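You operate a simulated robot arm through the tools that you are given. There is no shell and no other tool. Be economical: measure what you need, move in short steps, check, and stop when the job is done.

Carry out the task below with a simulated robot arm. There is one attempt and no reset: what you move stays moved.

TASK
Brush grease on the middle of the steel disc, put the brush back and close the grease tub. Set down upright: round brush. A coat counts when it lies all over at full strength: go over it till it gets no stronger.

It is judged by the outcome, as a careful person would: the job done as asked, and still so three seconds after it is handed in. It fails if anything else is knocked over, pushed out of place, dropped, spilled or broken.

THE ROBOT
A 7-joint arm with a two-finger parallel gripper, fixed in place. Base frame: the origin is at the foot of the arm, x ahead of it, y to its left, z up; the work surface is at about z = 720. Readings come in mm, degrees, newtons and seconds.
With the tool pointing down near the work surface it reaches from about 160 to 680 mm from the base axis. Its first joint turns from -66.0 to 66.0 degrees. Payload 2.4 kg.
The TCP is the grasp point between the finger pads, 30 mm short of the fingertips. In the tool frame z runs along the fingers and y along their closing line. Largest opening 94 mm; finger width 28, thickness 10; the body of the gripper, 50 by 96 mm, starts 55 mm behind the TCP.
Orientation is that of the tool frame in the base frame, as [roll, pitch, yaw] about the fixed x, y, z axes, in that order (R = Rz(yaw) Ry(pitch) Rx(roll)). With the fingers straight down and closing along the base's y, the tool's x points along the base's -x, its y along +y and its z along -z.

THE INTERFACE
- The arm moves only by the tool jog_arm. Its argument "motion" is a list of rows, each a list of 7 numbers: the shift along the tool's x, y, z in m, then the turn, a rotation vector about the tool's x, y, z in degrees, then the finger opening in m, from 0 to 0.094. In form: [[dx, dy, dz, rx, ry, rz, grip], ...]. A call has 1 to 10 rows; each row shifts and turns the commanded pose from where the row before left it, along the tool's axes as they then stand. A row lasts 0.2 s, in which the tool goes at most 50 mm and 8.6 degrees; a call with a longer step from one row to the next is refused whole, and so is a gripper value outside its range. Where a pose cannot be reached the arm comes as near as it can. A force on the tool above 70 N (or 10 N above the force at the start of the call, whichever is more), or a blocked arm, ends the call early, and 0.2 s more pass. The fingers move at their own pace (about 153 mm/s each) and stop on an object; they squeeze with about 32 N. The grip force told is the motor's: it shows also when the fingers shut on nothing. Time passes only in rows, and 0.2 s behind the last, so rows that do not move let the fingers close. The reply holds the time, the measured pose of the TCP, the force on the tool along the base axes, the opening and the grip force, in the units named above and with some noise, with the torque about the TCP (base axes, N m) and any sound that the robot's microphone picked up, and new pictures: "show" is both (left out), scene, wrist or none.
- Cameras (640 x 400 px; columns grow to the right, rows downward): "scene" is fixed at [32.2, 472.3, 1465]; the picture's right is [-0.77, -0.63, 0.00], its down [-0.34, 0.41, -0.85] and it looks along [0.54, -0.66, -0.53] (base axes); focal length 324 px, centre (320, 200). "wrist" rides on the gripper at [76, 14, -103] in the tool frame; the picture's right is [-0.18, 0.98, 0.00], its down [-0.75, -0.14, -0.64] and it looks along [-0.63, -0.12, 0.77] (tool axes); focal length 243 px, centre (320, 200). There is no depth. A picture from a camera that has moved, and an enlarged one, comes with that camera's place and axes in the base frame and with its lens. The place of the scene camera against the robot may be out by one fixed shift of up to 25 mm in any direction.
- enlarge(camera, box): a new picture of the part [left, top, right, bottom] of that camera's present view, enlarged. No time passes.
- job_done(): hands the job in; it is judged then, once.

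Work in short steps. Places have to be worked out from the pictures, the camera data and where the tool is seen: move nearer, look again, correct. Check each grasp and each placing, and mend what went wrong. You have 120 turns and 200 pictures in all, those below and enlarged ones among them. Open the gripper and draw the arm clear of the work before you hand the job in, unless the task says otherwise; then end with one line.

The tools are called by a JSON object that holds its "op" and its "data". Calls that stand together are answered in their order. jog_arm: Moves the arm, as the interface text tells. Its arguments: {"type":"object","properties":{"motion":{"type":"array"},"show":{"type":"string","enum":["both","scene","wrist","none"]}},"required":["motion"]} The other tools are called the same way: enlarge (camera, box) takes an enlarged picture of a part of a camera's view; job_done () hands the job in.

At the start:

```text
time: 0.0
ee_pos: [410.1, -124.4, 1130.4]
ee_rot: [180.0, 0.0, -179.9]
wrist_force: [0.1, -0.7, 0.3]
torque: [-0.02, -0.03, 0.0]
gripper_width: 94.1
gripper_force: 0.1
```

scene: 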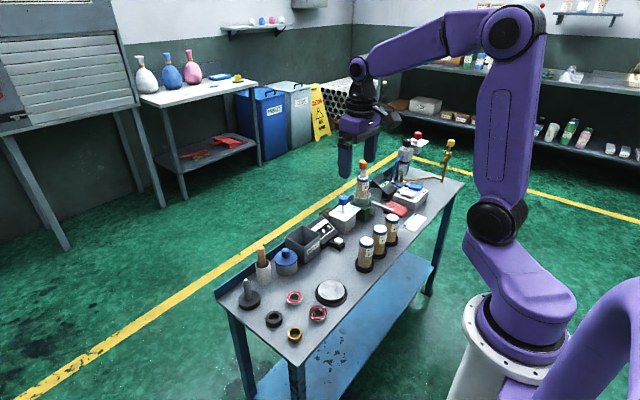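
wrist: 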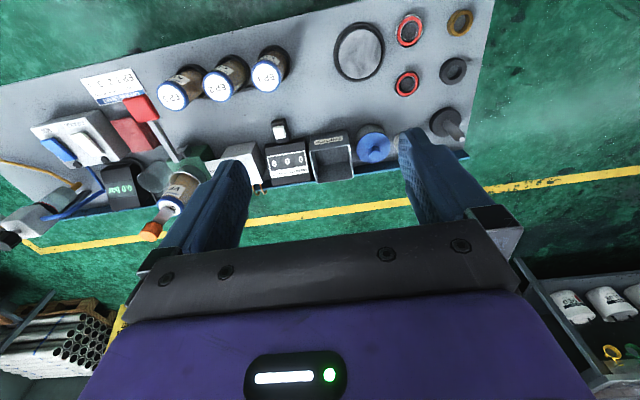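

The bench shows a disc, a blue-lidded tub, and a brush in a holder at the left end. I'll enlarge both views to identify them.

{"op": "enlarge", "data": {"camera": "scene", "box": [220, 220, 380, 350]}}

{"op": "enlarge", "data": {"camera": "scene", "box": [310, 120, 470, 250]}}

{"op": "enlarge", "data": {"camera": "wrist", "box": [220, 0, 500, 200]}}

```text
3.08 times, centred on (300, 285) of scene
camera zoom: at [32.2, 472.3, 1465.0], right [-0.77, -0.63, 0.0], down [-0.34, 0.41, -0.85], along [0.54, -0.66, -0.53], focal length 997 px, centre (382, -62)
```

zoom: 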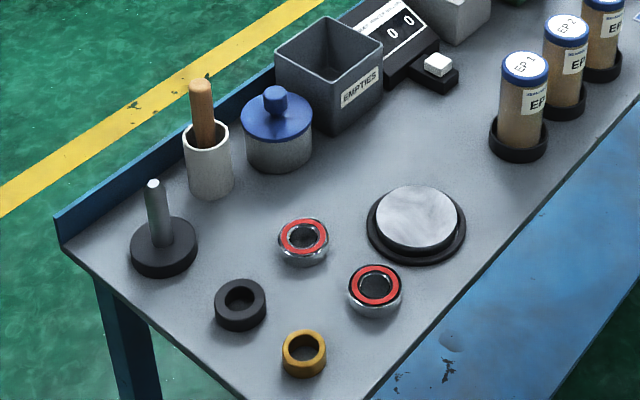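

```text
3.08 times, centred on (390, 185) of scene
camera zoom: at [32.2, 472.3, 1465.0], right [-0.77, -0.63, 0.0], down [-0.34, 0.41, -0.85], along [0.54, -0.66, -0.53], focal length 997 px, centre (105, 246)
```

zoom: 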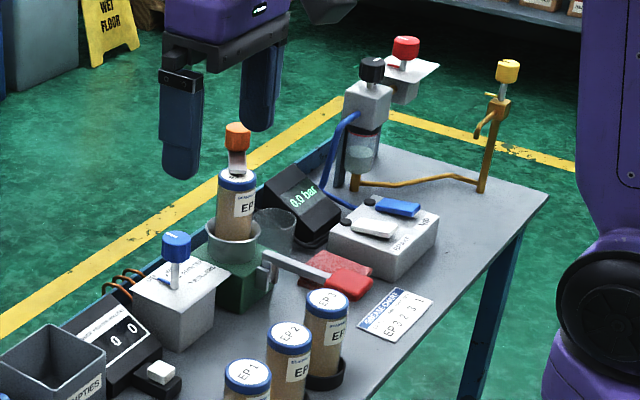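

```text
2.00 times, centred on (360, 100) of wrist
camera zoom: at [332.4, -110.0, 1232.3], right [0.18, 0.98, 0.0], down [0.75, -0.14, 0.64], along [0.63, -0.12, -0.77], focal length 485 px, centre (240, 400)
```

zoom: 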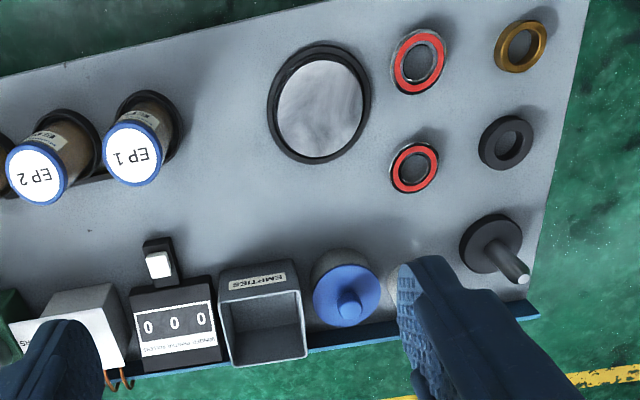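

The tub (blue lid with knob) is at about (585,-48), the brush in its cup at about (604,33) and the disc at about (421,-56). I'll move above the tub for a closer look.

{"op": "jog_arm", "data": {"motion": [[-0.027, 0.0127, 0.03, 0, 0, 0, 0.094], [-0.027, 0.0127, 0.03, 0, 0, 0, 0.094], [-0.027, 0.0127, 0.03, 0, 0, 0, 0.094], [-0.027, 0.0127, 0.03, 0, 0, 0, 0.094], [-0.027, 0.0127, 0.03, 0, 0, 0, 0.094], [0, 0, 0, 0, 0, 0, 0.094]]}}

```text
time: 1.4
ee_pos: [544.5, -60.6, 977.9]
ee_rot: [180.0, 0.1, 180.0]
wrist_force: [-0.8, -0.4, 0.3]
torque: [0.0, 0.0, 0.01]
gripper_width: 94.1
gripper_force: 0.0
camera wrist: at [467.6, -45.5, 1081.0], right [0.18, 0.98, 0.0], down [0.75, -0.14, 0.64], along [0.63, -0.12, -0.77], focal length 243 px, centre (320, 200)
```

scene: 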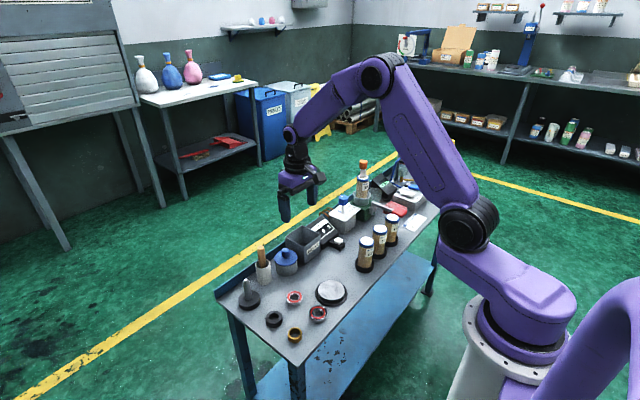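
wrist: 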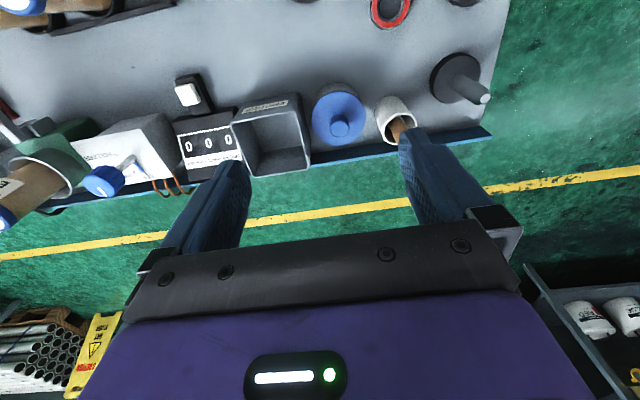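

{"op": "enlarge", "data": {"camera": "wrist", "box": [260, 50, 500, 200]}}

{"op": "enlarge", "data": {"camera": "scene", "box": [235, 230, 315, 290]}}

```text
2.67 times, centred on (380, 125) of wrist
camera zoom: at [467.6, -45.5, 1081.0], right [0.18, 0.98, 0.0], down [0.75, -0.14, 0.64], along [0.63, -0.12, -0.77], focal length 647 px, centre (160, 400)
```

zoom: 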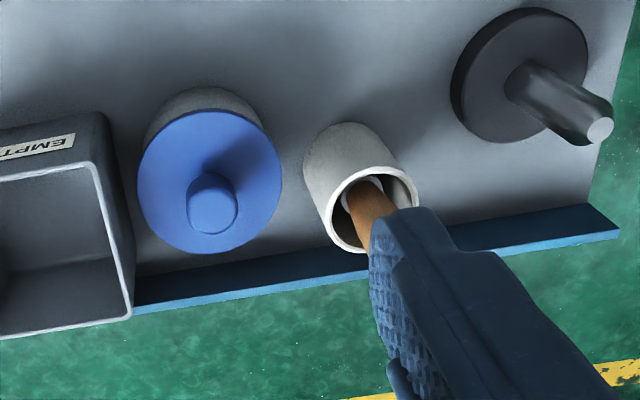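

```text
6.67 times, centred on (275, 260) of scene
camera zoom: at [32.2, 472.3, 1465.0], right [-0.77, -0.63, 0.0], down [-0.34, 0.41, -0.85], along [0.54, -0.66, -0.53], focal length 2160 px, centre (620, -200)
```

zoom: 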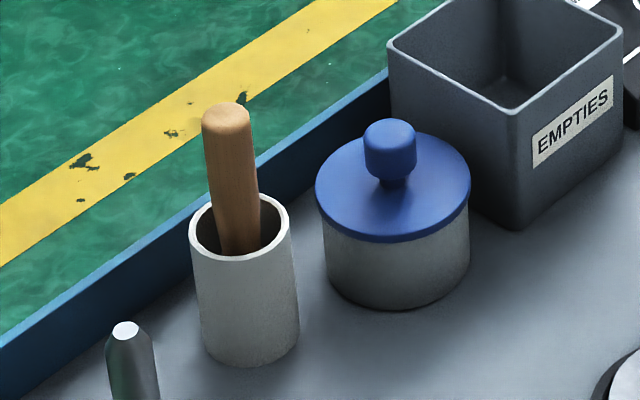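

I'll move over the knob at about (594,-45), narrowing the fingers so they clear the empties box, and look again.

{"op": "jog_arm", "data": {"motion": [[-0.025, 0.0078, 0.03, 0, 0, 0, 0.045], [-0.025, 0.0078, 0.035, 0, 0, 0, 0.045], [0, 0, 0.02, 0, 0, 0, 0.045], [0, 0, 0, 0, 0, 0, 0.045]]}}

```text
time: 2.4
ee_pos: [595.3, -44.1, 894.4]
ee_rot: [-180.0, -0.1, 180.0]
wrist_force: [-0.6, 0.3, -0.2]
torque: [0.02, 0.0, -0.01]
gripper_width: 45.0
gripper_force: 0.1
camera wrist: at [517.5, -30.9, 996.5], right [0.18, 0.98, 0.0], down [0.75, -0.14, 0.64], along [0.63, -0.12, -0.77], focal length 243 px, centre (320, 200)
```

scene: 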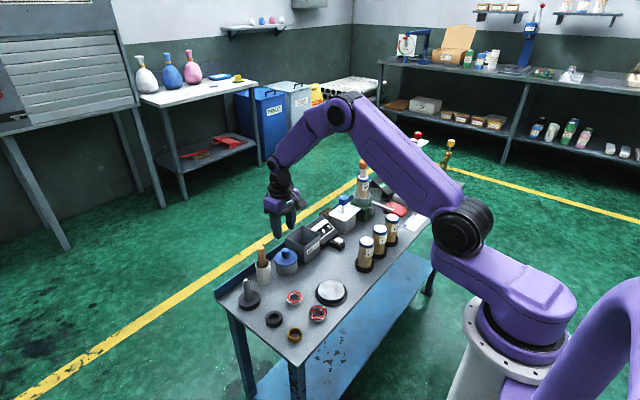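
wrist: 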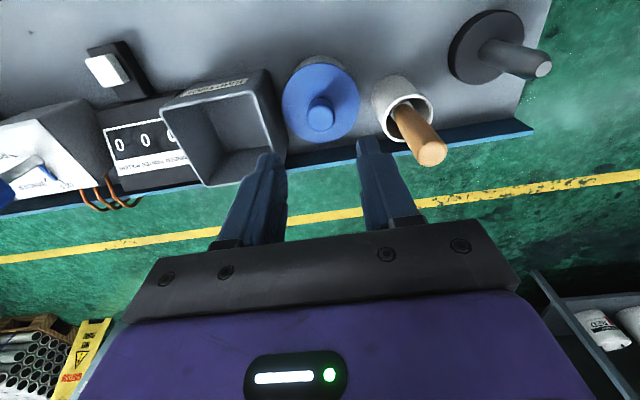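

Enlarging the wrist view to measure knob height and position.

{"op": "enlarge", "data": {"camera": "wrist", "box": [260, 40, 460, 165]}}

{"op": "enlarge", "data": {"camera": "scene", "box": [240, 190, 320, 290]}}

```text
3.20 times, centred on (360, 102) of wrist
camera zoom: at [517.5, -30.9, 996.5], right [0.18, 0.98, 0.0], down [0.75, -0.14, 0.64], along [0.63, -0.12, -0.77], focal length 776 px, centre (192, 512)
```

zoom: 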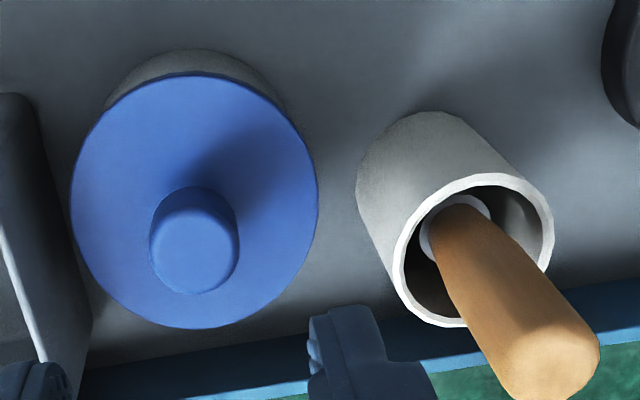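

```text
4.00 times, centred on (280, 240) of scene
camera zoom: at [32.2, 472.3, 1465.0], right [-0.77, -0.63, 0.0], down [-0.34, 0.41, -0.85], along [0.54, -0.66, -0.53], focal length 1296 px, centre (480, 40)
```

zoom: 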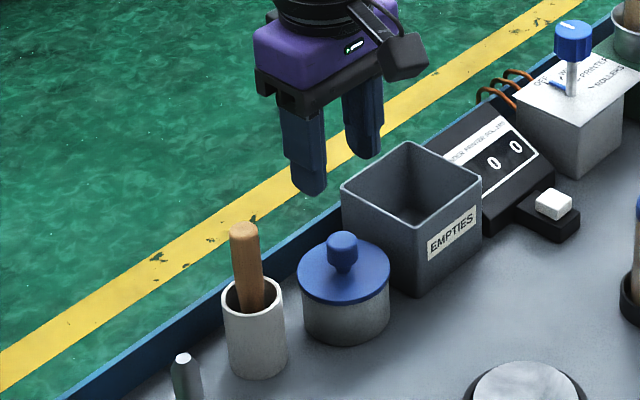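

Knob top is about z 800, lid top about 768, centre about (594,-45). I'll descend to TCP z≈803 with the opening at 42 mm.

{"op": "jog_arm", "data": {"motion": [[0.001, -0.0007, 0.03, 0, 0, 0, 0.042], [0, 0, 0.03, 0, 0, 0, 0.042], [0, 0, 0.02, 0, 0, 0, 0.042], [0, 0, 0.008, 0, 0, 0, 0.042], [0, 0, 0, 0, 0, 0, 0.042]]}}

{"op": "enlarge", "data": {"camera": "scene", "box": [240, 200, 340, 290]}}

```text
time: 3.6
ee_pos: [591.6, -47.2, 807.3]
ee_rot: [-179.9, 0.0, -179.9]
wrist_force: [0.3, -1.1, -0.1]
torque: [-0.03, 0.02, -0.01]
gripper_width: 41.9
gripper_force: 0.1
camera wrist: at [515.9, -31.7, 909.0], right [0.18, 0.98, 0.0], down [0.75, -0.14, 0.64], along [0.63, -0.12, -0.77], focal length 243 px, centre (320, 200)
```

scene: 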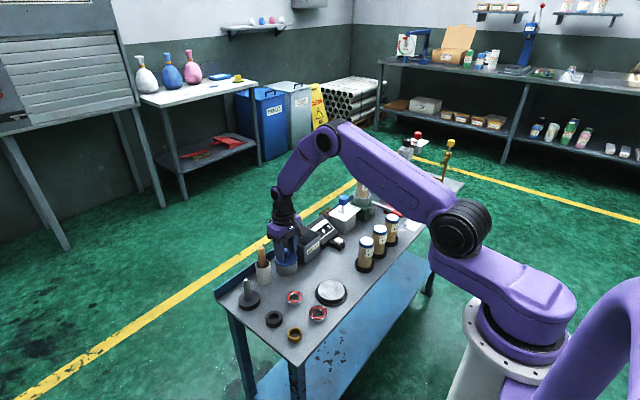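
wrist: 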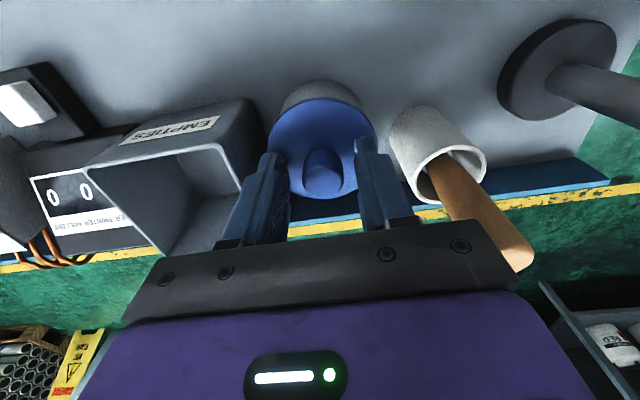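

```text
4.44 times, centred on (290, 245) of scene
camera zoom: at [32.2, 472.3, 1465.0], right [-0.77, -0.63, 0.0], down [-0.34, 0.41, -0.85], along [0.54, -0.66, -0.53], focal length 1440 px, centre (453, 0)
```

zoom: 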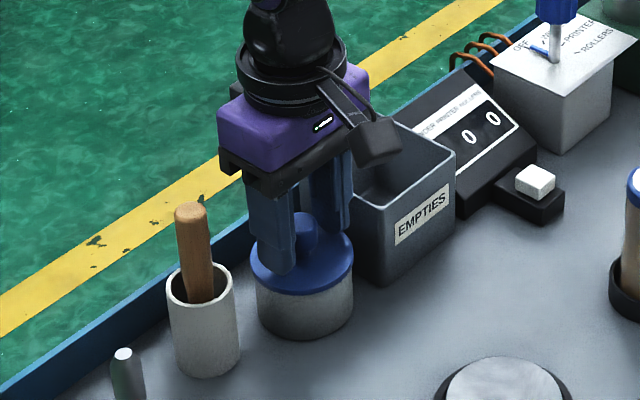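

Fingers straddle the knob just over the lid. Down 3 mm and close.

{"op": "jog_arm", "data": {"motion": [[0, 0.001, 0.003, 0, 0, 0, 0.042], [0, 0, 0, 0, 0, 0, 0.015], [0, 0, 0, 0, 0, 0, 0.015], [0, 0, 0, 0, 0, 0, 0.015]], "show": "none"}}

```text
time: 4.6
ee_pos: [591.9, -43.9, 803.7]
ee_rot: [180.0, 0.0, 179.9]
wrist_force: [-0.4, 0.1, 2.0]
torque: [0.0, 0.04, -0.02]
gripper_width: 21.8
gripper_force: 32.6
```

Knob gripped at 21.8 mm. Lift slowly to see whether the lid comes free.

{"op": "jog_arm", "data": {"motion": [[0, 0, -0.005, 0, 0, 0, 0.015], [0, 0, -0.01, 0, 0, 0, 0.015], [0, 0, -0.02, 0, 0, 0, 0.015], [0, 0, -0.03, 0, 0, 0, 0.015], [0, 0, -0.035, 0, 0, 0, 0.015], [0, 0, 0, 0, 0, 0, 0.015]]}}

{"op": "enlarge", "data": {"camera": "scene", "box": [240, 190, 340, 290]}}

{"op": "enlarge", "data": {"camera": "wrist", "box": [220, 40, 460, 220]}}

```text
time: 6.0
ee_pos: [593.0, -45.9, 903.7]
ee_rot: [180.0, 0.0, -179.9]
wrist_force: [0.5, 0.0, -0.4]
torque: [0.0, -0.01, 0.02]
gripper_width: 21.6
gripper_force: 31.4
heard: snap
camera wrist: at [516.1, -31.4, 1006.5], right [0.18, 0.98, 0.0], down [0.75, -0.14, 0.64], along [0.63, -0.12, -0.77], focal length 243 px, centre (320, 200)
```

scene: 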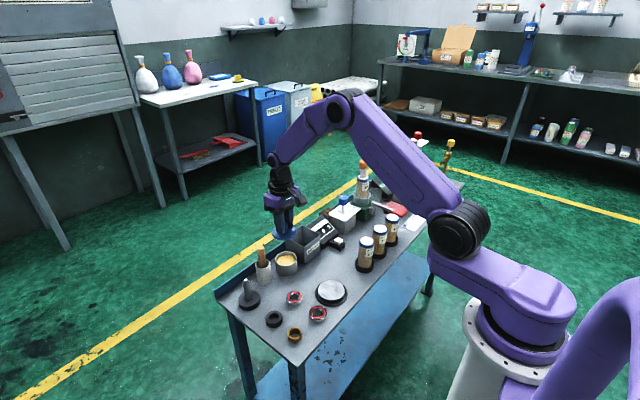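
wrist: 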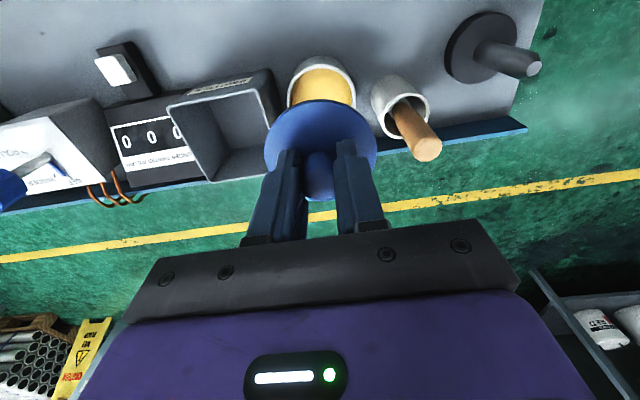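

```text
4.00 times, centred on (290, 240) of scene
camera zoom: at [32.2, 472.3, 1465.0], right [-0.77, -0.63, 0.0], down [-0.34, 0.41, -0.85], along [0.54, -0.66, -0.53], focal length 1296 px, centre (440, 40)
```

zoom: 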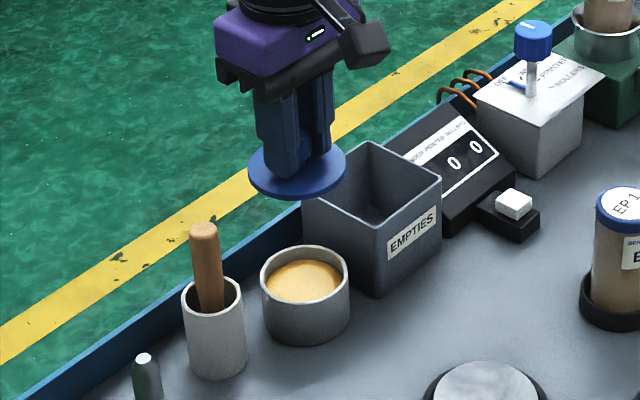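

```text
2.22 times, centred on (340, 130) of wrist
camera zoom: at [516.1, -31.4, 1006.5], right [0.18, 0.98, 0.0], down [0.75, -0.14, 0.64], along [0.63, -0.12, -0.77], focal length 539 px, centre (276, 356)
```

zoom: 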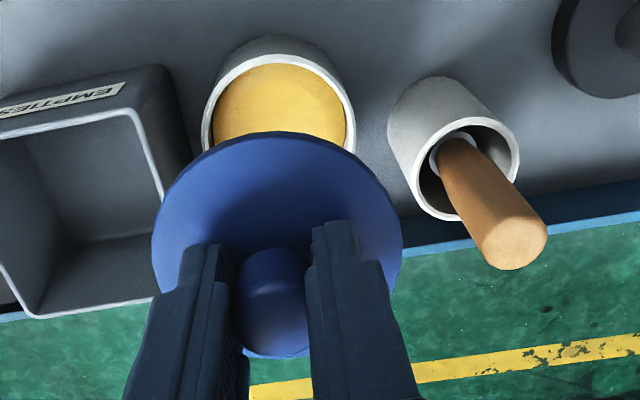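

Lid is off and the grease is visible. I'll take the lid to open bench at (490,-135).

{"op": "jog_arm", "data": {"motion": [[0.0258, -0.0223, 0, 0, 0, 0, 0.015], [0.0258, -0.0223, 0, 0, 0, 0, 0.015], [0.0258, -0.0223, 0, 0, 0, 0, 0.015], [0.0258, -0.0223, 0, 0, 0, 0, 0.015], [0, 0, 0.04, 0, 0, 0, 0.015], [0, 0, 0.04, 0, 0, 0, 0.015], [0, 0, 0.03, 0, 0, 0, 0.015], [0, 0, 0.01, 0, 0, 0, 0.015]]}}

{"op": "enlarge", "data": {"camera": "scene", "box": [260, 190, 390, 310]}}

```text
time: 7.8
ee_pos: [488.9, -133.8, 784.3]
ee_rot: [-179.9, 0.0, -180.0]
wrist_force: [0.4, -0.1, 0.2]
torque: [0.0, -0.03, 0.0]
gripper_width: 21.8
gripper_force: 32.6
camera wrist: at [413.2, -119.8, 886.2], right [0.18, 0.98, 0.0], down [0.75, -0.14, 0.64], along [0.63, -0.12, -0.77], focal length 243 px, centre (320, 200)
```

scene: 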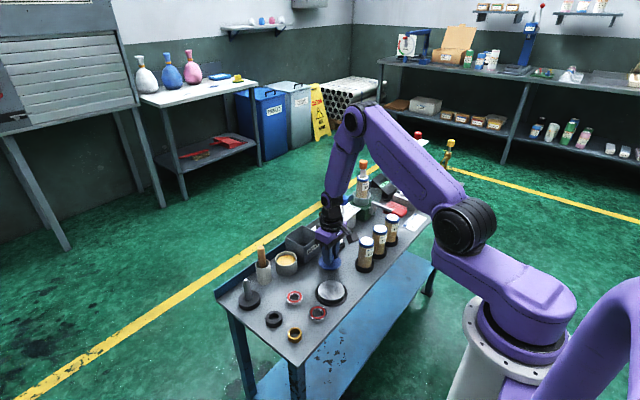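
wrist: 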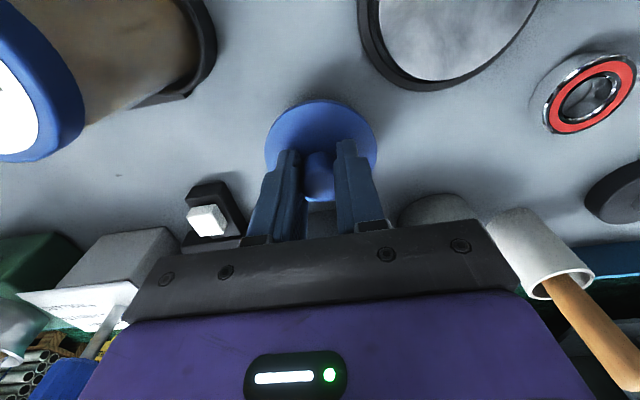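

```text
3.33 times, centred on (325, 250) of scene
camera zoom: at [32.2, 472.3, 1465.0], right [-0.77, -0.63, 0.0], down [-0.34, 0.41, -0.85], along [0.54, -0.66, -0.53], focal length 1080 px, centre (303, 33)
```

zoom: 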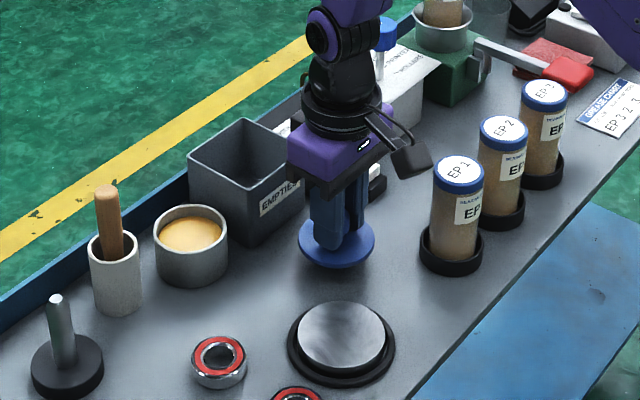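

The spot is clear. Lowering in small steps and watching the force.

{"op": "jog_arm", "data": {"motion": [[0, 0, 0.006, 0, 0, 0, 0.015], [0, 0, 0.006, 0, 0, 0, 0.015], [0, 0, 0, 0, 0, 0, 0.015]], "show": "wrist"}}

```text
time: 8.6
ee_pos: [491.0, -135.2, 771.1]
ee_rot: [180.0, 0.0, -179.9]
wrist_force: [0.8, 0.1, -0.2]
torque: [0.03, -0.02, 0.01]
gripper_width: 21.7
gripper_force: 31.6
camera wrist: at [413.5, -119.8, 874.2], right [0.18, 0.98, 0.0], down [0.75, -0.14, 0.64], along [0.63, -0.12, -0.77], focal length 243 px, centre (320, 200)
```

wrist: 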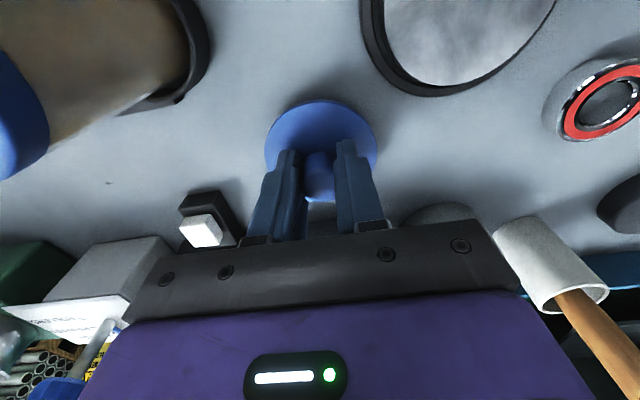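

{"op": "jog_arm", "data": {"motion": [[0, 0, 0.003, 0, 0, 0, 0.015], [0, 0, 0.003, 0, 0, 0, 0.015], [0, 0, 0, 0, 0, 0, 0.015]], "show": "none"}}

```text
time: 9.4
ee_pos: [489.9, -134.0, 765.0]
ee_rot: [-180.0, 0.0, -179.9]
wrist_force: [0.3, 0.1, -0.9]
torque: [0.03, -0.01, 0.0]
gripper_width: 21.4
gripper_force: 32.2
```

No contact yet; continuing down in 2 mm steps.

{"op": "jog_arm", "data": {"motion": [[0, 0, 0.002, 0, 0, 0, 0.015], [0, 0, 0.002, 0, 0, 0, 0.015]], "show": "none"}}

```text
time: 10.0
ee_pos: [490.2, -133.6, 761.9]
ee_rot: [-179.9, 0.0, -179.9]
wrist_force: [-1.1, 0.3, 5.2]
torque: [0.02, 0.03, 0.01]
gripper_width: 21.9
gripper_force: 31.9
```

Contact at z≈762 (5 N). Releasing the lid and rising.

{"op": "jog_arm", "data": {"motion": [[0, 0, 0, 0, 0, 0, 0.045], [0, 0, 0, 0, 0, 0, 0.045], [0, 0, -0.02, 0, 0, 0, 0.045], [0, 0, -0.04, 0, 0, 0, 0.045], [0, 0, -0.04, 0, 0, 0, 0.045], [0, 0, -0.045, 0, 0, 0, 0.045], [0, 0, -0.045, 0, 0, 0, 0.045]], "show": "wrist"}}

```text
time: 11.6
ee_pos: [490.8, -132.9, 950.4]
ee_rot: [179.9, -0.1, -179.9]
wrist_force: [0.5, 0.7, -0.3]
torque: [-0.01, -0.02, -0.03]
gripper_width: 44.9
gripper_force: 0.0
camera wrist: at [413.8, -119.6, 1055.1], right [0.18, 0.98, 0.0], down [0.75, -0.14, 0.64], along [0.63, -0.12, -0.77], focal length 243 px, centre (320, 200)
```

wrist: 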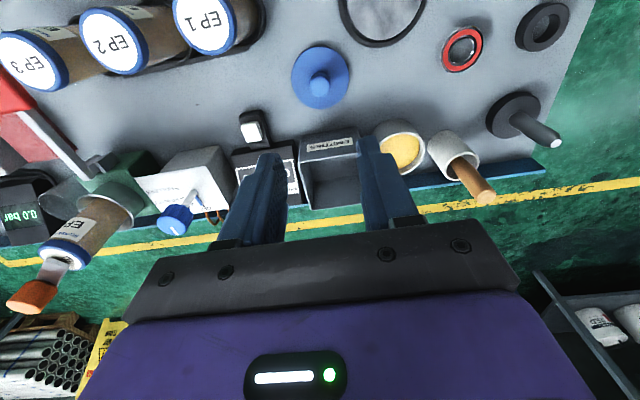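

Lid is set down cleanly. Now moving toward the brush for a closer look.

{"op": "jog_arm", "data": {"motion": [[-0.022, 0.034, 0, 0, 0, 0, 0.06], [-0.022, 0.034, 0, 0, 0, 0, 0.06], [-0.022, 0.034, 0, 0, 0, 0, 0.06], [-0.022, 0.034, 0, 0, 0, 0, 0.06], [-0.022, 0.034, 0, 0, 0, 0, 0.06], [0, 0, 0, 0, 0, 0, 0.06]], "show": "wrist"}}

{"op": "enlarge", "data": {"camera": "wrist", "box": [240, 60, 440, 185]}}

{"op": "enlarge", "data": {"camera": "scene", "box": [240, 230, 310, 290]}}

```text
time: 13.0
ee_pos: [599.8, 35.8, 951.9]
ee_rot: [180.0, 0.0, 180.0]
wrist_force: [0.0, 1.0, -0.1]
torque: [0.01, -0.03, 0.01]
gripper_width: 60.0
gripper_force: 0.0
camera wrist: at [522.7, 50.9, 1054.4], right [0.18, 0.98, 0.0], down [0.75, -0.14, 0.64], along [0.63, -0.12, -0.77], focal length 243 px, centre (320, 200)
```

wrist: 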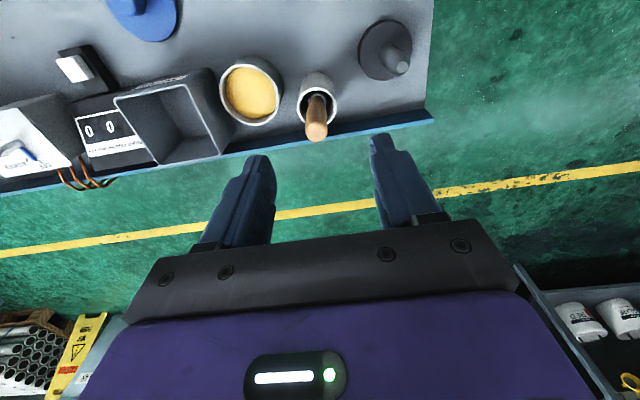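

```text
3.20 times, centred on (340, 122) of wrist
camera zoom: at [522.7, 50.9, 1054.4], right [0.18, 0.98, 0.0], down [0.75, -0.14, 0.64], along [0.63, -0.12, -0.77], focal length 776 px, centre (256, 448)
```

zoom: 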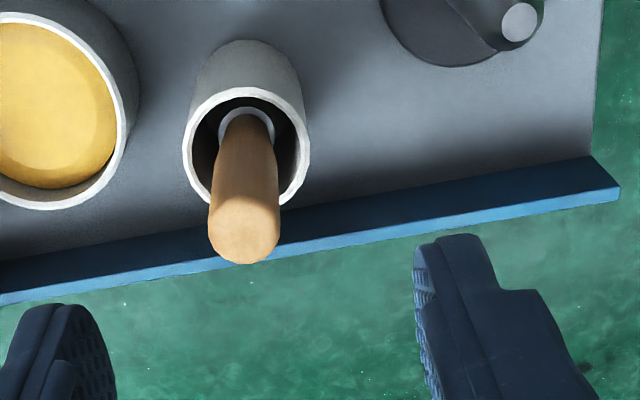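

```text
6.67 times, centred on (275, 260) of scene
camera zoom: at [32.2, 472.3, 1465.0], right [-0.77, -0.63, 0.0], down [-0.34, 0.41, -0.85], along [0.54, -0.66, -0.53], focal length 2160 px, centre (620, -200)
```

zoom: 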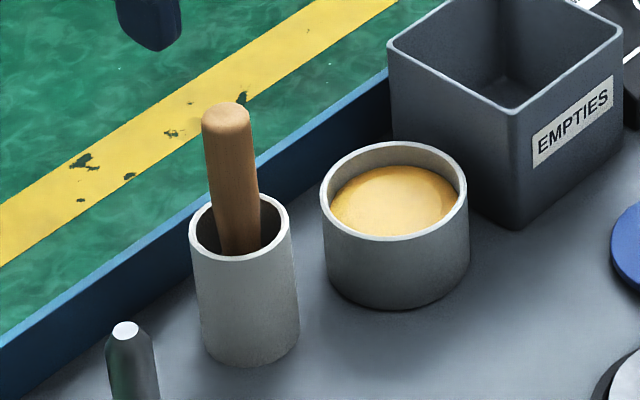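

Handle top at about (613,30,847), upright; cup rim at z≈786, handle about 20 mm thick. I'll align, then descend to TCP z≈823.

{"op": "jog_arm", "data": {"motion": [[-0.013, -0.006, 0.03, 0, 0, 0, 0.05], [0, 0, 0.04, 0, 0, 0, 0.05], [0, 0, 0, 0, 0, 0, 0.05]], "show": "wrist"}}

{"op": "enlarge", "data": {"camera": "scene", "box": [230, 210, 310, 290]}}

```text
time: 13.8
ee_pos: [614.0, 29.8, 881.2]
ee_rot: [-180.0, 0.1, -179.9]
wrist_force: [0.0, 0.4, 0.8]
torque: [-0.01, 0.01, 0.0]
gripper_width: 50.2
gripper_force: 0.0
camera wrist: at [536.4, 43.6, 983.9], right [0.18, 0.98, 0.0], down [0.75, -0.14, 0.64], along [0.63, -0.12, -0.77], focal length 243 px, centre (320, 200)
```

wrist: 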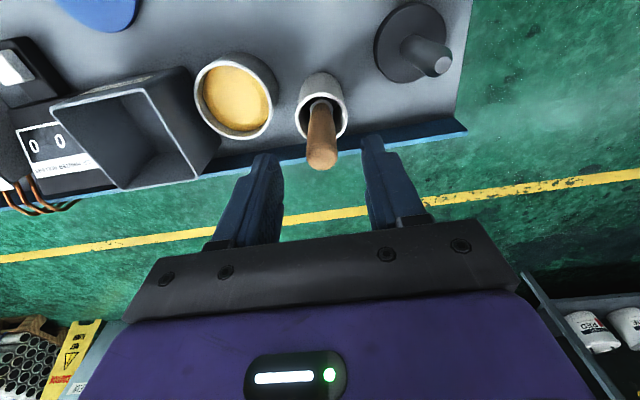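

```text
5.00 times, centred on (270, 250) of scene
camera zoom: at [32.2, 472.3, 1465.0], right [-0.77, -0.63, 0.0], down [-0.34, 0.41, -0.85], along [0.54, -0.66, -0.53], focal length 1620 px, centre (570, -50)
```

zoom: 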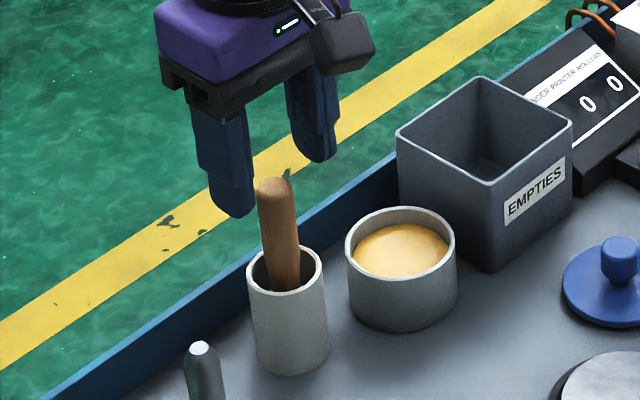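

Aligned. Descend 58 mm and close on the handle.

{"op": "jog_arm", "data": {"motion": [[0, 0, 0.025, 0, 0, 0, 0.05], [0, 0, 0.02, 0, 0, 0, 0.05], [0, 0, 0.012, 0, 0, 0, 0.05], [0, 0, 0, 0, 0, 0, 0.05], [0, 0, 0, 0, 0, 0, 0.01], [0, 0, 0, 0, 0, 0, 0.01], [0, 0, 0, 0, 0, 0, 0.01]], "show": "wrist"}}

{"op": "enlarge", "data": {"camera": "scene", "box": [230, 210, 310, 290]}}

```text
time: 15.4
ee_pos: [613.2, 29.0, 823.7]
ee_rot: [-180.0, 0.0, 180.0]
wrist_force: [0.1, -0.4, -0.1]
torque: [0.05, 0.0, -0.04]
gripper_width: 19.1
gripper_force: 32.2
camera wrist: at [536.1, 44.6, 927.2], right [0.18, 0.98, 0.0], down [0.75, -0.14, 0.64], along [0.63, -0.12, -0.77], focal length 243 px, centre (320, 200)
```

wrist: 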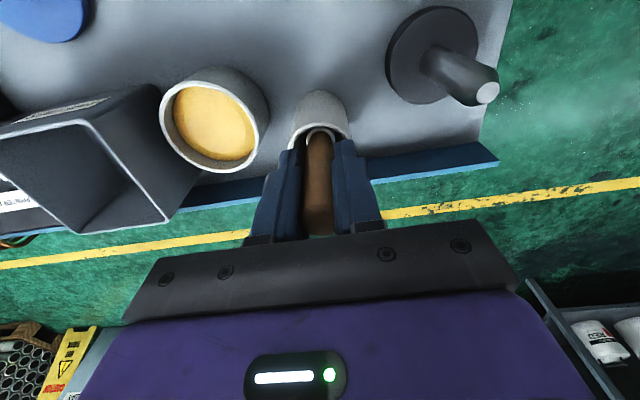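

```text
5.00 times, centred on (270, 250) of scene
camera zoom: at [32.2, 472.3, 1465.0], right [-0.77, -0.63, 0.0], down [-0.34, 0.41, -0.85], along [0.54, -0.66, -0.53], focal length 1620 px, centre (570, -50)
```

zoom: 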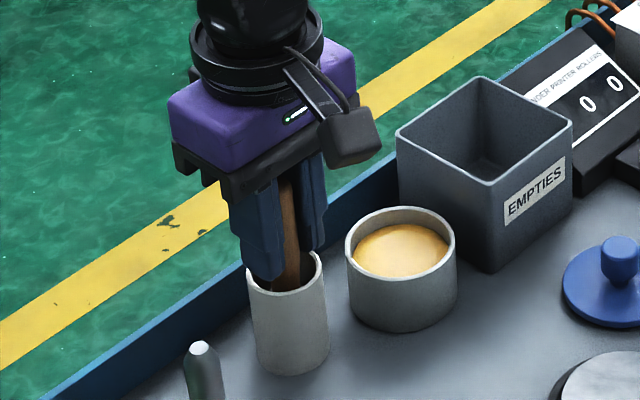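

Handle gripped at 19.1 mm (TCP z 823.7). Lift straight up 100 mm.

{"op": "jog_arm", "data": {"motion": [[0, 0, -0.01, 0, 0, 0, 0.01], [0, 0, -0.02, 0, 0, 0, 0.01], [0, 0, -0.03, 0, 0, 0, 0.01], [0, 0, -0.03, 0, 0, 0, 0.01], [0, 0, -0.02, 0, 0, 0, 0.01], [0, 0, 0, 0, 0, 0, 0.01]], "show": "wrist"}}

{"op": "enlarge", "data": {"camera": "scene", "box": [220, 180, 320, 290]}}

{"op": "enlarge", "data": {"camera": "wrist", "box": [200, 60, 440, 240]}}

```text
time: 16.8
ee_pos: [612.0, 30.2, 935.4]
ee_rot: [179.9, -0.1, -180.0]
wrist_force: [-0.7, 0.3, -0.1]
torque: [0.03, -0.01, -0.01]
gripper_width: 19.6
gripper_force: 32.2
camera wrist: at [535.7, 44.9, 1037.5], right [0.18, 0.98, 0.0], down [0.75, -0.14, 0.64], along [0.63, -0.12, -0.77], focal length 243 px, centre (320, 200)
```

wrist: 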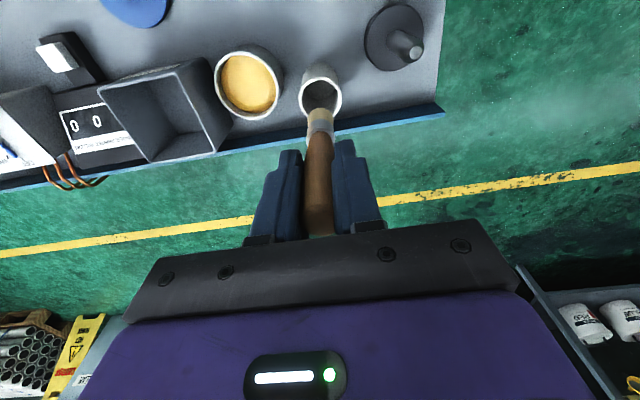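

```text
3.64 times, centred on (270, 235) of scene
camera zoom: at [32.2, 472.3, 1465.0], right [-0.77, -0.63, 0.0], down [-0.34, 0.41, -0.85], along [0.54, -0.66, -0.53], focal length 1178 px, centre (502, 73)
```

zoom: 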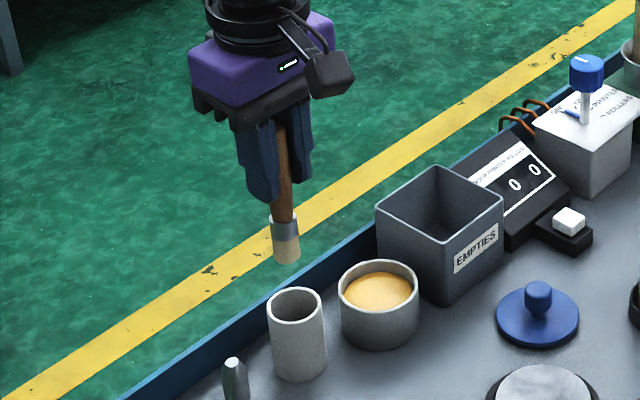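

```text
2.22 times, centred on (320, 150) of wrist
camera zoom: at [535.7, 44.9, 1037.5], right [0.18, 0.98, 0.0], down [0.75, -0.14, 0.64], along [0.63, -0.12, -0.77], focal length 539 px, centre (320, 311)
```

zoom: 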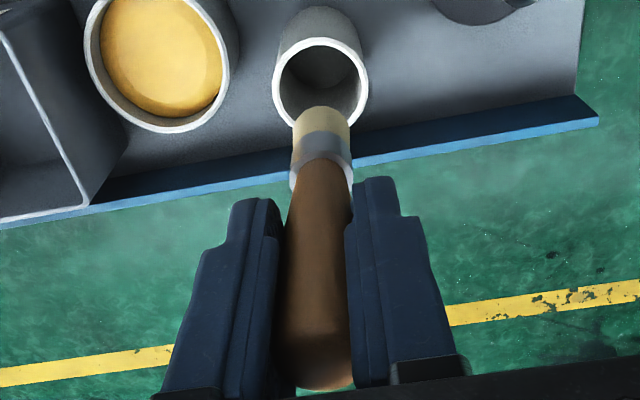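

Brush tip is about 88 mm below the TCP. Moving over the tub centre (591,-45), then lowering.

{"op": "jog_arm", "data": {"motion": [[0.007, -0.025, 0, 0, 0, 0, 0.01], [0.007, -0.025, 0, 0, 0, 0, 0.01], [0.007, -0.025, 0, 0, 0, 0, 0.01], [0, 0, 0.03, 0, 0, 0, 0.01], [0, 0, 0.02, 0, 0, 0, 0.01], [0, 0, 0, 0, 0, 0, 0.01]], "show": "wrist"}}

{"op": "enlarge", "data": {"camera": "scene", "box": [230, 190, 330, 290]}}

{"op": "enlarge", "data": {"camera": "wrist", "box": [240, 40, 400, 160]}}

```text
time: 18.2
ee_pos: [591.4, -44.1, 884.3]
ee_rot: [180.0, -0.1, -180.0]
wrist_force: [-0.5, 0.7, -0.2]
torque: [-0.02, -0.03, -0.01]
gripper_width: 19.5
gripper_force: 32.2
camera wrist: at [514.8, -29.8, 987.1], right [0.18, 0.98, 0.0], down [0.75, -0.14, 0.64], along [0.63, -0.12, -0.77], focal length 243 px, centre (320, 200)
```

wrist: 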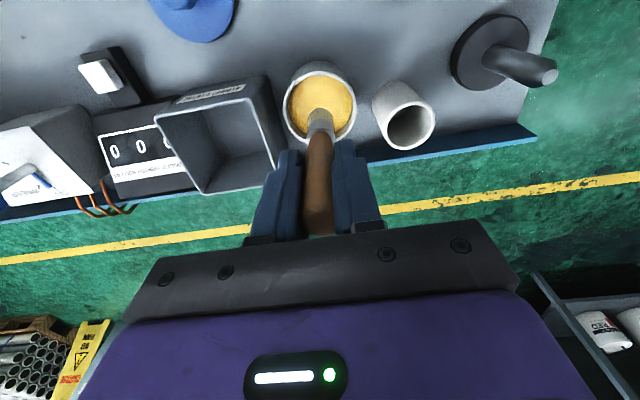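

```text
4.00 times, centred on (280, 240) of scene
camera zoom: at [32.2, 472.3, 1465.0], right [-0.77, -0.63, 0.0], down [-0.34, 0.41, -0.85], along [0.54, -0.66, -0.53], focal length 1296 px, centre (480, 40)
```

zoom: 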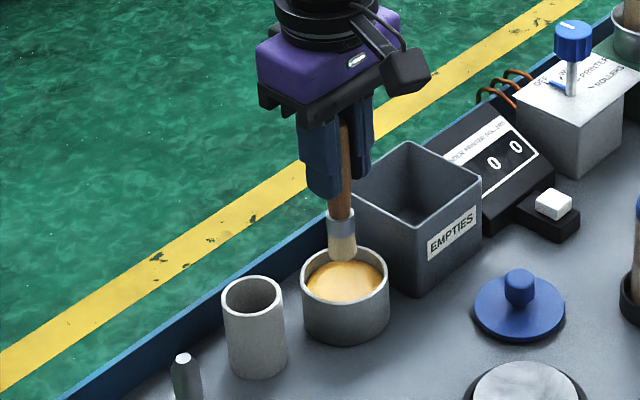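

```text
3.33 times, centred on (320, 100) of wrist
camera zoom: at [514.8, -29.8, 987.1], right [0.18, 0.98, 0.0], down [0.75, -0.14, 0.64], along [0.63, -0.12, -0.77], focal length 809 px, centre (320, 533)
```

zoom: 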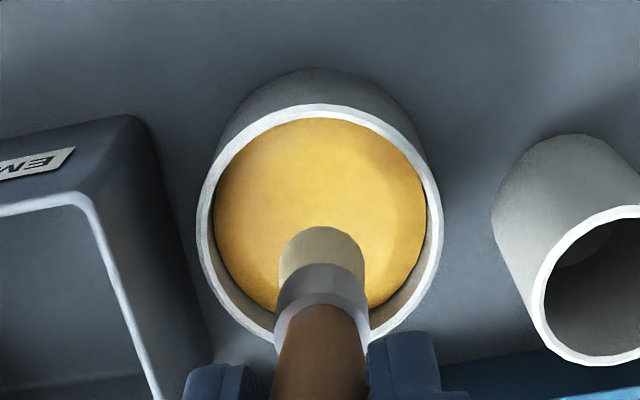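

Well centred. Lowering the brush into the grease in steps, watching force.

{"op": "jog_arm", "data": {"motion": [[0, 0, 0.02, 0, 0, 0, 0.01], [0, 0, 0.012, 0, 0, 0, 0.01], [0, 0, 0.005, 0, 0, 0, 0.01], [0, 0, 0.003, 0, 0, 0, 0.01], [0, 0, 0, 0, 0, 0, 0.01]], "show": "none"}}

{"op": "enlarge", "data": {"camera": "scene", "box": [270, 220, 330, 280]}}

{"op": "enlarge", "data": {"camera": "wrist", "box": [240, 40, 400, 160]}}

```text
time: 19.4
ee_pos: [593.4, -44.5, 845.8]
ee_rot: [180.0, 0.4, -179.9]
wrist_force: [5.3, 1.5, 24.5]
torque: [0.18, -0.47, 0.0]
gripper_width: 19.7
gripper_force: 31.9
```

```text
6.67 times, centred on (300, 250) of scene
camera zoom: at [31.8, 472.4, 1465.0], right [-0.77, -0.63, 0.0], down [-0.34, 0.41, -0.85], along [0.54, -0.66, -0.53], focal length 2160 px, centre (453, -133)
```

zoom: 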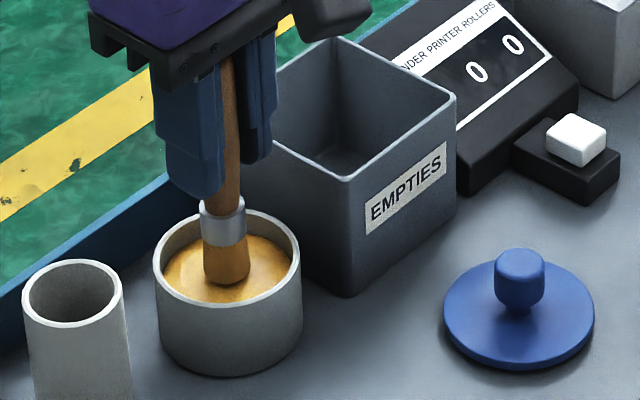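

```text
3.33 times, centred on (320, 100) of wrist
camera zoom: at [516.3, -30.0, 948.2], right [0.18, 0.98, 0.0], down [0.75, -0.14, 0.65], along [0.64, -0.12, -0.76], focal length 809 px, centre (320, 533)
```

zoom: 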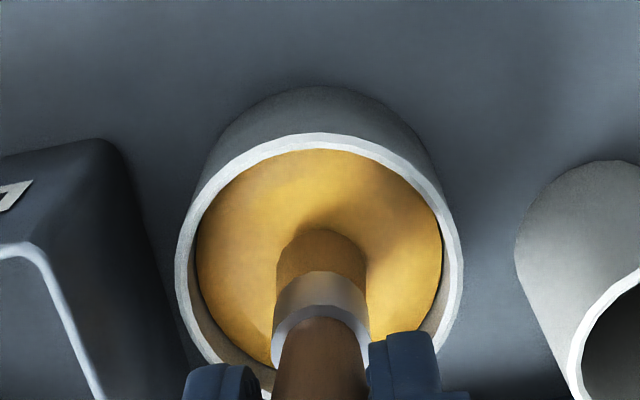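

Bristles are loaded (24 N, colour changed). Raise and inspect.

{"op": "jog_arm", "data": {"motion": [[0, 0, -0.005, 0, 0, 0, 0.01], [0, 0, -0.02, 0, 0, 0, 0.01], [0, 0, -0.03, 0, 0, 0, 0.01], [0, 0, 0, 0, 0, 0, 0.01]], "show": "none"}}

{"op": "enlarge", "data": {"camera": "scene", "box": [250, 190, 350, 310]}}

{"op": "enlarge", "data": {"camera": "wrist", "box": [220, 40, 420, 240]}}

```text
time: 20.4
ee_pos: [591.0, -45.2, 899.2]
ee_rot: [-180.0, 0.0, -179.9]
wrist_force: [0.4, 0.7, -0.1]
torque: [0.02, 0.0, -0.01]
gripper_width: 19.5
gripper_force: 31.9
```

```text
3.33 times, centred on (300, 250) of scene
camera zoom: at [32.2, 472.3, 1465.0], right [-0.77, -0.63, 0.0], down [-0.34, 0.41, -0.85], along [0.54, -0.66, -0.53], focal length 1080 px, centre (387, 33)
```

zoom: 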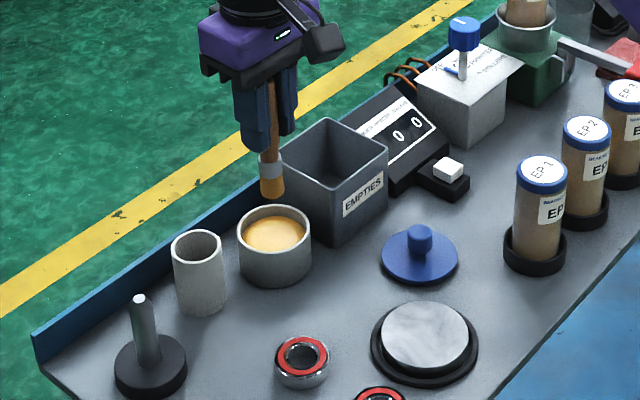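

```text
2.00 times, centred on (320, 140) of wrist
camera zoom: at [515.1, -29.9, 1001.9], right [0.18, 0.98, 0.0], down [0.75, -0.14, 0.64], along [0.63, -0.12, -0.77], focal length 485 px, centre (320, 320)
```

zoom: 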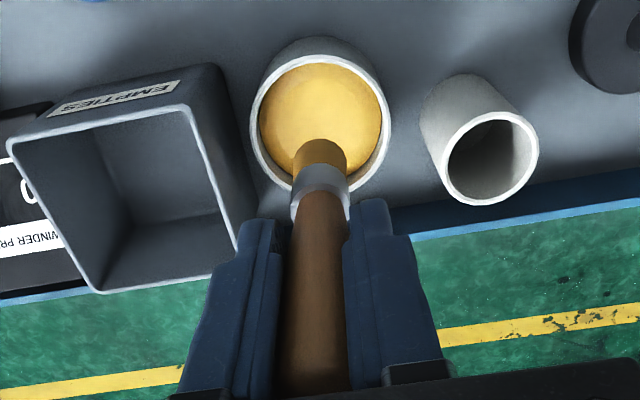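

The brush seems to have pivoted slightly in the grip; enlarging to measure it.

{"op": "enlarge", "data": {"camera": "scene", "box": [260, 195, 320, 265]}}

```text
5.71 times, centred on (290, 230) of scene
camera zoom: at [32.2, 472.3, 1465.0], right [-0.77, -0.63, 0.0], down [-0.34, 0.41, -0.85], along [0.54, -0.66, -0.53], focal length 1852 px, centre (491, 29)
```

zoom: 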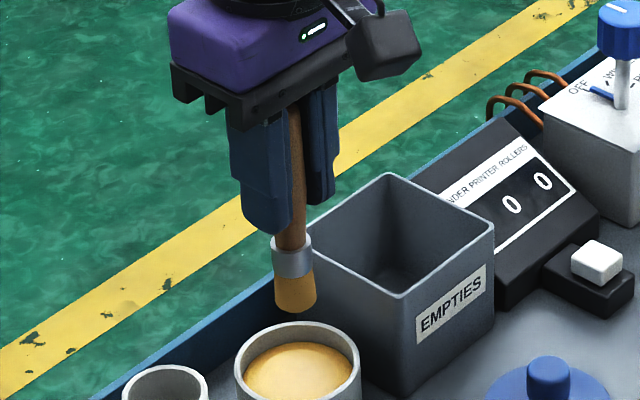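

Tilt is only about 4°, much as it was in the cup. Carrying the brush over the disc.

{"op": "jog_arm", "data": {"motion": [[0.034, -0.002, 0, 0, 0, 0, 0.01], [0.034, -0.002, 0, 0, 0, 0, 0.01], [0.034, -0.002, 0, 0, 0, 0, 0.01], [0.034, -0.002, 0, 0, 0, 0, 0.01], [0.034, -0.002, 0, 0, 0, 0, 0.01], [0, 0, 0, 0, 0, 0, 0.01]], "show": "wrist"}}

{"op": "enlarge", "data": {"camera": "scene", "box": [280, 210, 380, 320]}}

{"op": "enlarge", "data": {"camera": "wrist", "box": [200, 20, 440, 200]}}

```text
time: 21.8
ee_pos: [421.3, -56.2, 899.2]
ee_rot: [179.9, -0.1, 179.9]
wrist_force: [0.2, 0.1, -0.6]
torque: [-0.01, 0.0, 0.04]
gripper_width: 19.4
gripper_force: 31.9
camera wrist: at [344.8, -41.8, 1002.3], right [0.18, 0.98, 0.0], down [0.75, -0.14, 0.64], along [0.63, -0.12, -0.77], focal length 243 px, centre (320, 200)
```

wrist: 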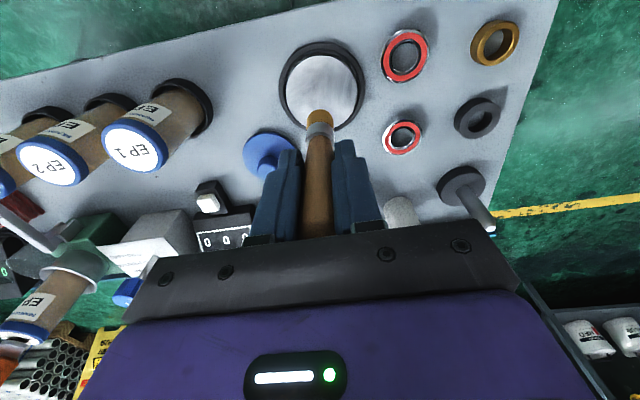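

```text
3.64 times, centred on (330, 265) of scene
camera zoom: at [32.2, 472.3, 1465.0], right [-0.77, -0.63, 0.0], down [-0.34, 0.41, -0.85], along [0.54, -0.66, -0.53], focal length 1178 px, centre (284, -36)
```

zoom: 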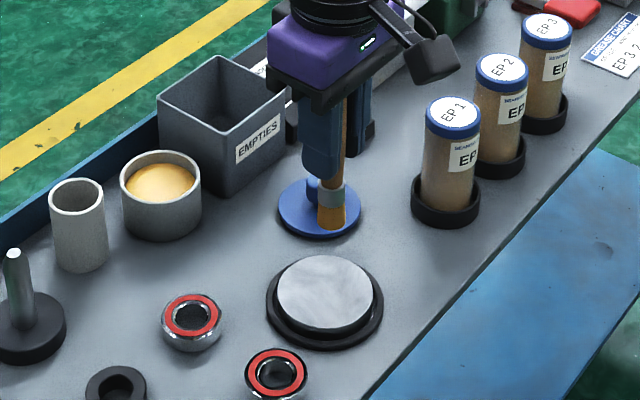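

```text
2.22 times, centred on (320, 110) of wrist
camera zoom: at [344.8, -41.8, 1002.3], right [0.18, 0.98, 0.0], down [0.75, -0.14, 0.64], along [0.63, -0.12, -0.77], focal length 539 px, centre (320, 400)
```

zoom: 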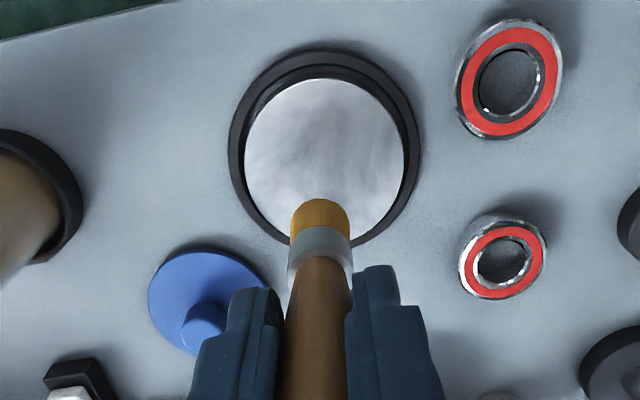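

Disc centre is about (419,-54.5), diameter about 74 mm; the brush tip is over it. Lowering to find contact.

{"op": "jog_arm", "data": {"motion": [[0.002, 0, 0.03, 0, 0, 0, 0.01], [0, 0, 0.025, 0, 0, 0, 0.01], [0, 0, 0.008, 0, 0, 0, 0.01], [0, 0, 0.003, 0, 0, 0, 0.01], [0, 0, 0, 0, 0, 0, 0.01]], "show": "none"}}

{"op": "enlarge", "data": {"camera": "scene", "box": [290, 230, 370, 310]}}

{"op": "enlarge", "data": {"camera": "wrist", "box": [220, 20, 420, 170]}}

```text
time: 23.0
ee_pos: [420.5, -55.4, 833.1]
ee_rot: [180.0, -0.1, 180.0]
wrist_force: [-0.4, -0.3, -0.7]
torque: [-0.01, 0.02, 0.04]
gripper_width: 19.5
gripper_force: 32.4
```

```text
5.00 times, centred on (330, 270) of scene
camera zoom: at [32.2, 472.3, 1465.0], right [-0.77, -0.63, 0.0], down [-0.34, 0.41, -0.85], along [0.54, -0.66, -0.53], focal length 1620 px, centre (270, -150)
```

zoom: 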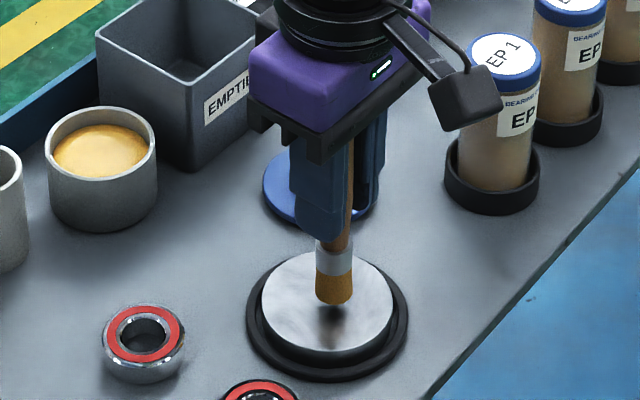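

```text
2.67 times, centred on (320, 95) of wrist
camera zoom: at [343.5, -40.5, 936.2], right [0.18, 0.98, 0.0], down [0.75, -0.14, 0.64], along [0.63, -0.12, -0.77], focal length 647 px, centre (320, 480)
```

zoom: 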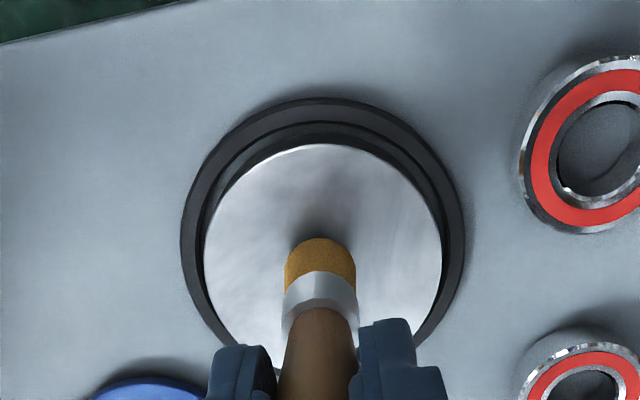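

About 8–10 mm above the surface. Lower by small steps.

{"op": "jog_arm", "data": {"motion": [[0, 0, 0.003, 0, 0, 0, 0.01], [0, 0, 0.002, 0, 0, 0, 0.01], [0, 0, 0, 0, 0, 0, 0.01]], "show": "none"}}

{"op": "enlarge", "data": {"camera": "scene", "box": [310, 250, 360, 300]}}

```text
time: 23.8
ee_pos: [418.8, -56.3, 828.7]
ee_rot: [179.9, 0.0, -180.0]
wrist_force: [0.0, 0.5, -1.0]
torque: [-0.01, -0.01, -0.04]
gripper_width: 19.4
gripper_force: 32.0
```

```text
8.00 times, centred on (335, 275) of scene
camera zoom: at [32.2, 472.3, 1465.0], right [-0.77, -0.63, 0.0], down [-0.34, 0.41, -0.85], along [0.54, -0.66, -0.53], focal length 2592 px, centre (200, -400)
```

zoom: 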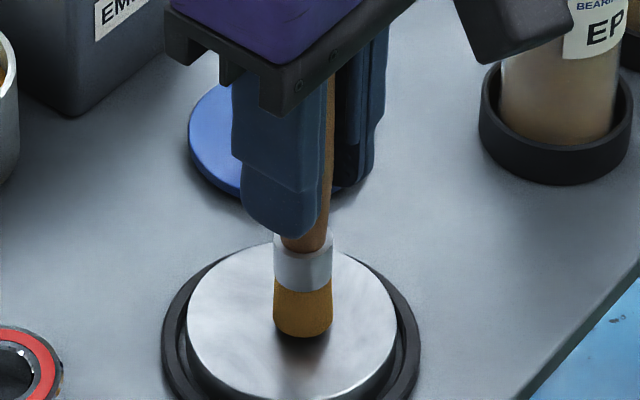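

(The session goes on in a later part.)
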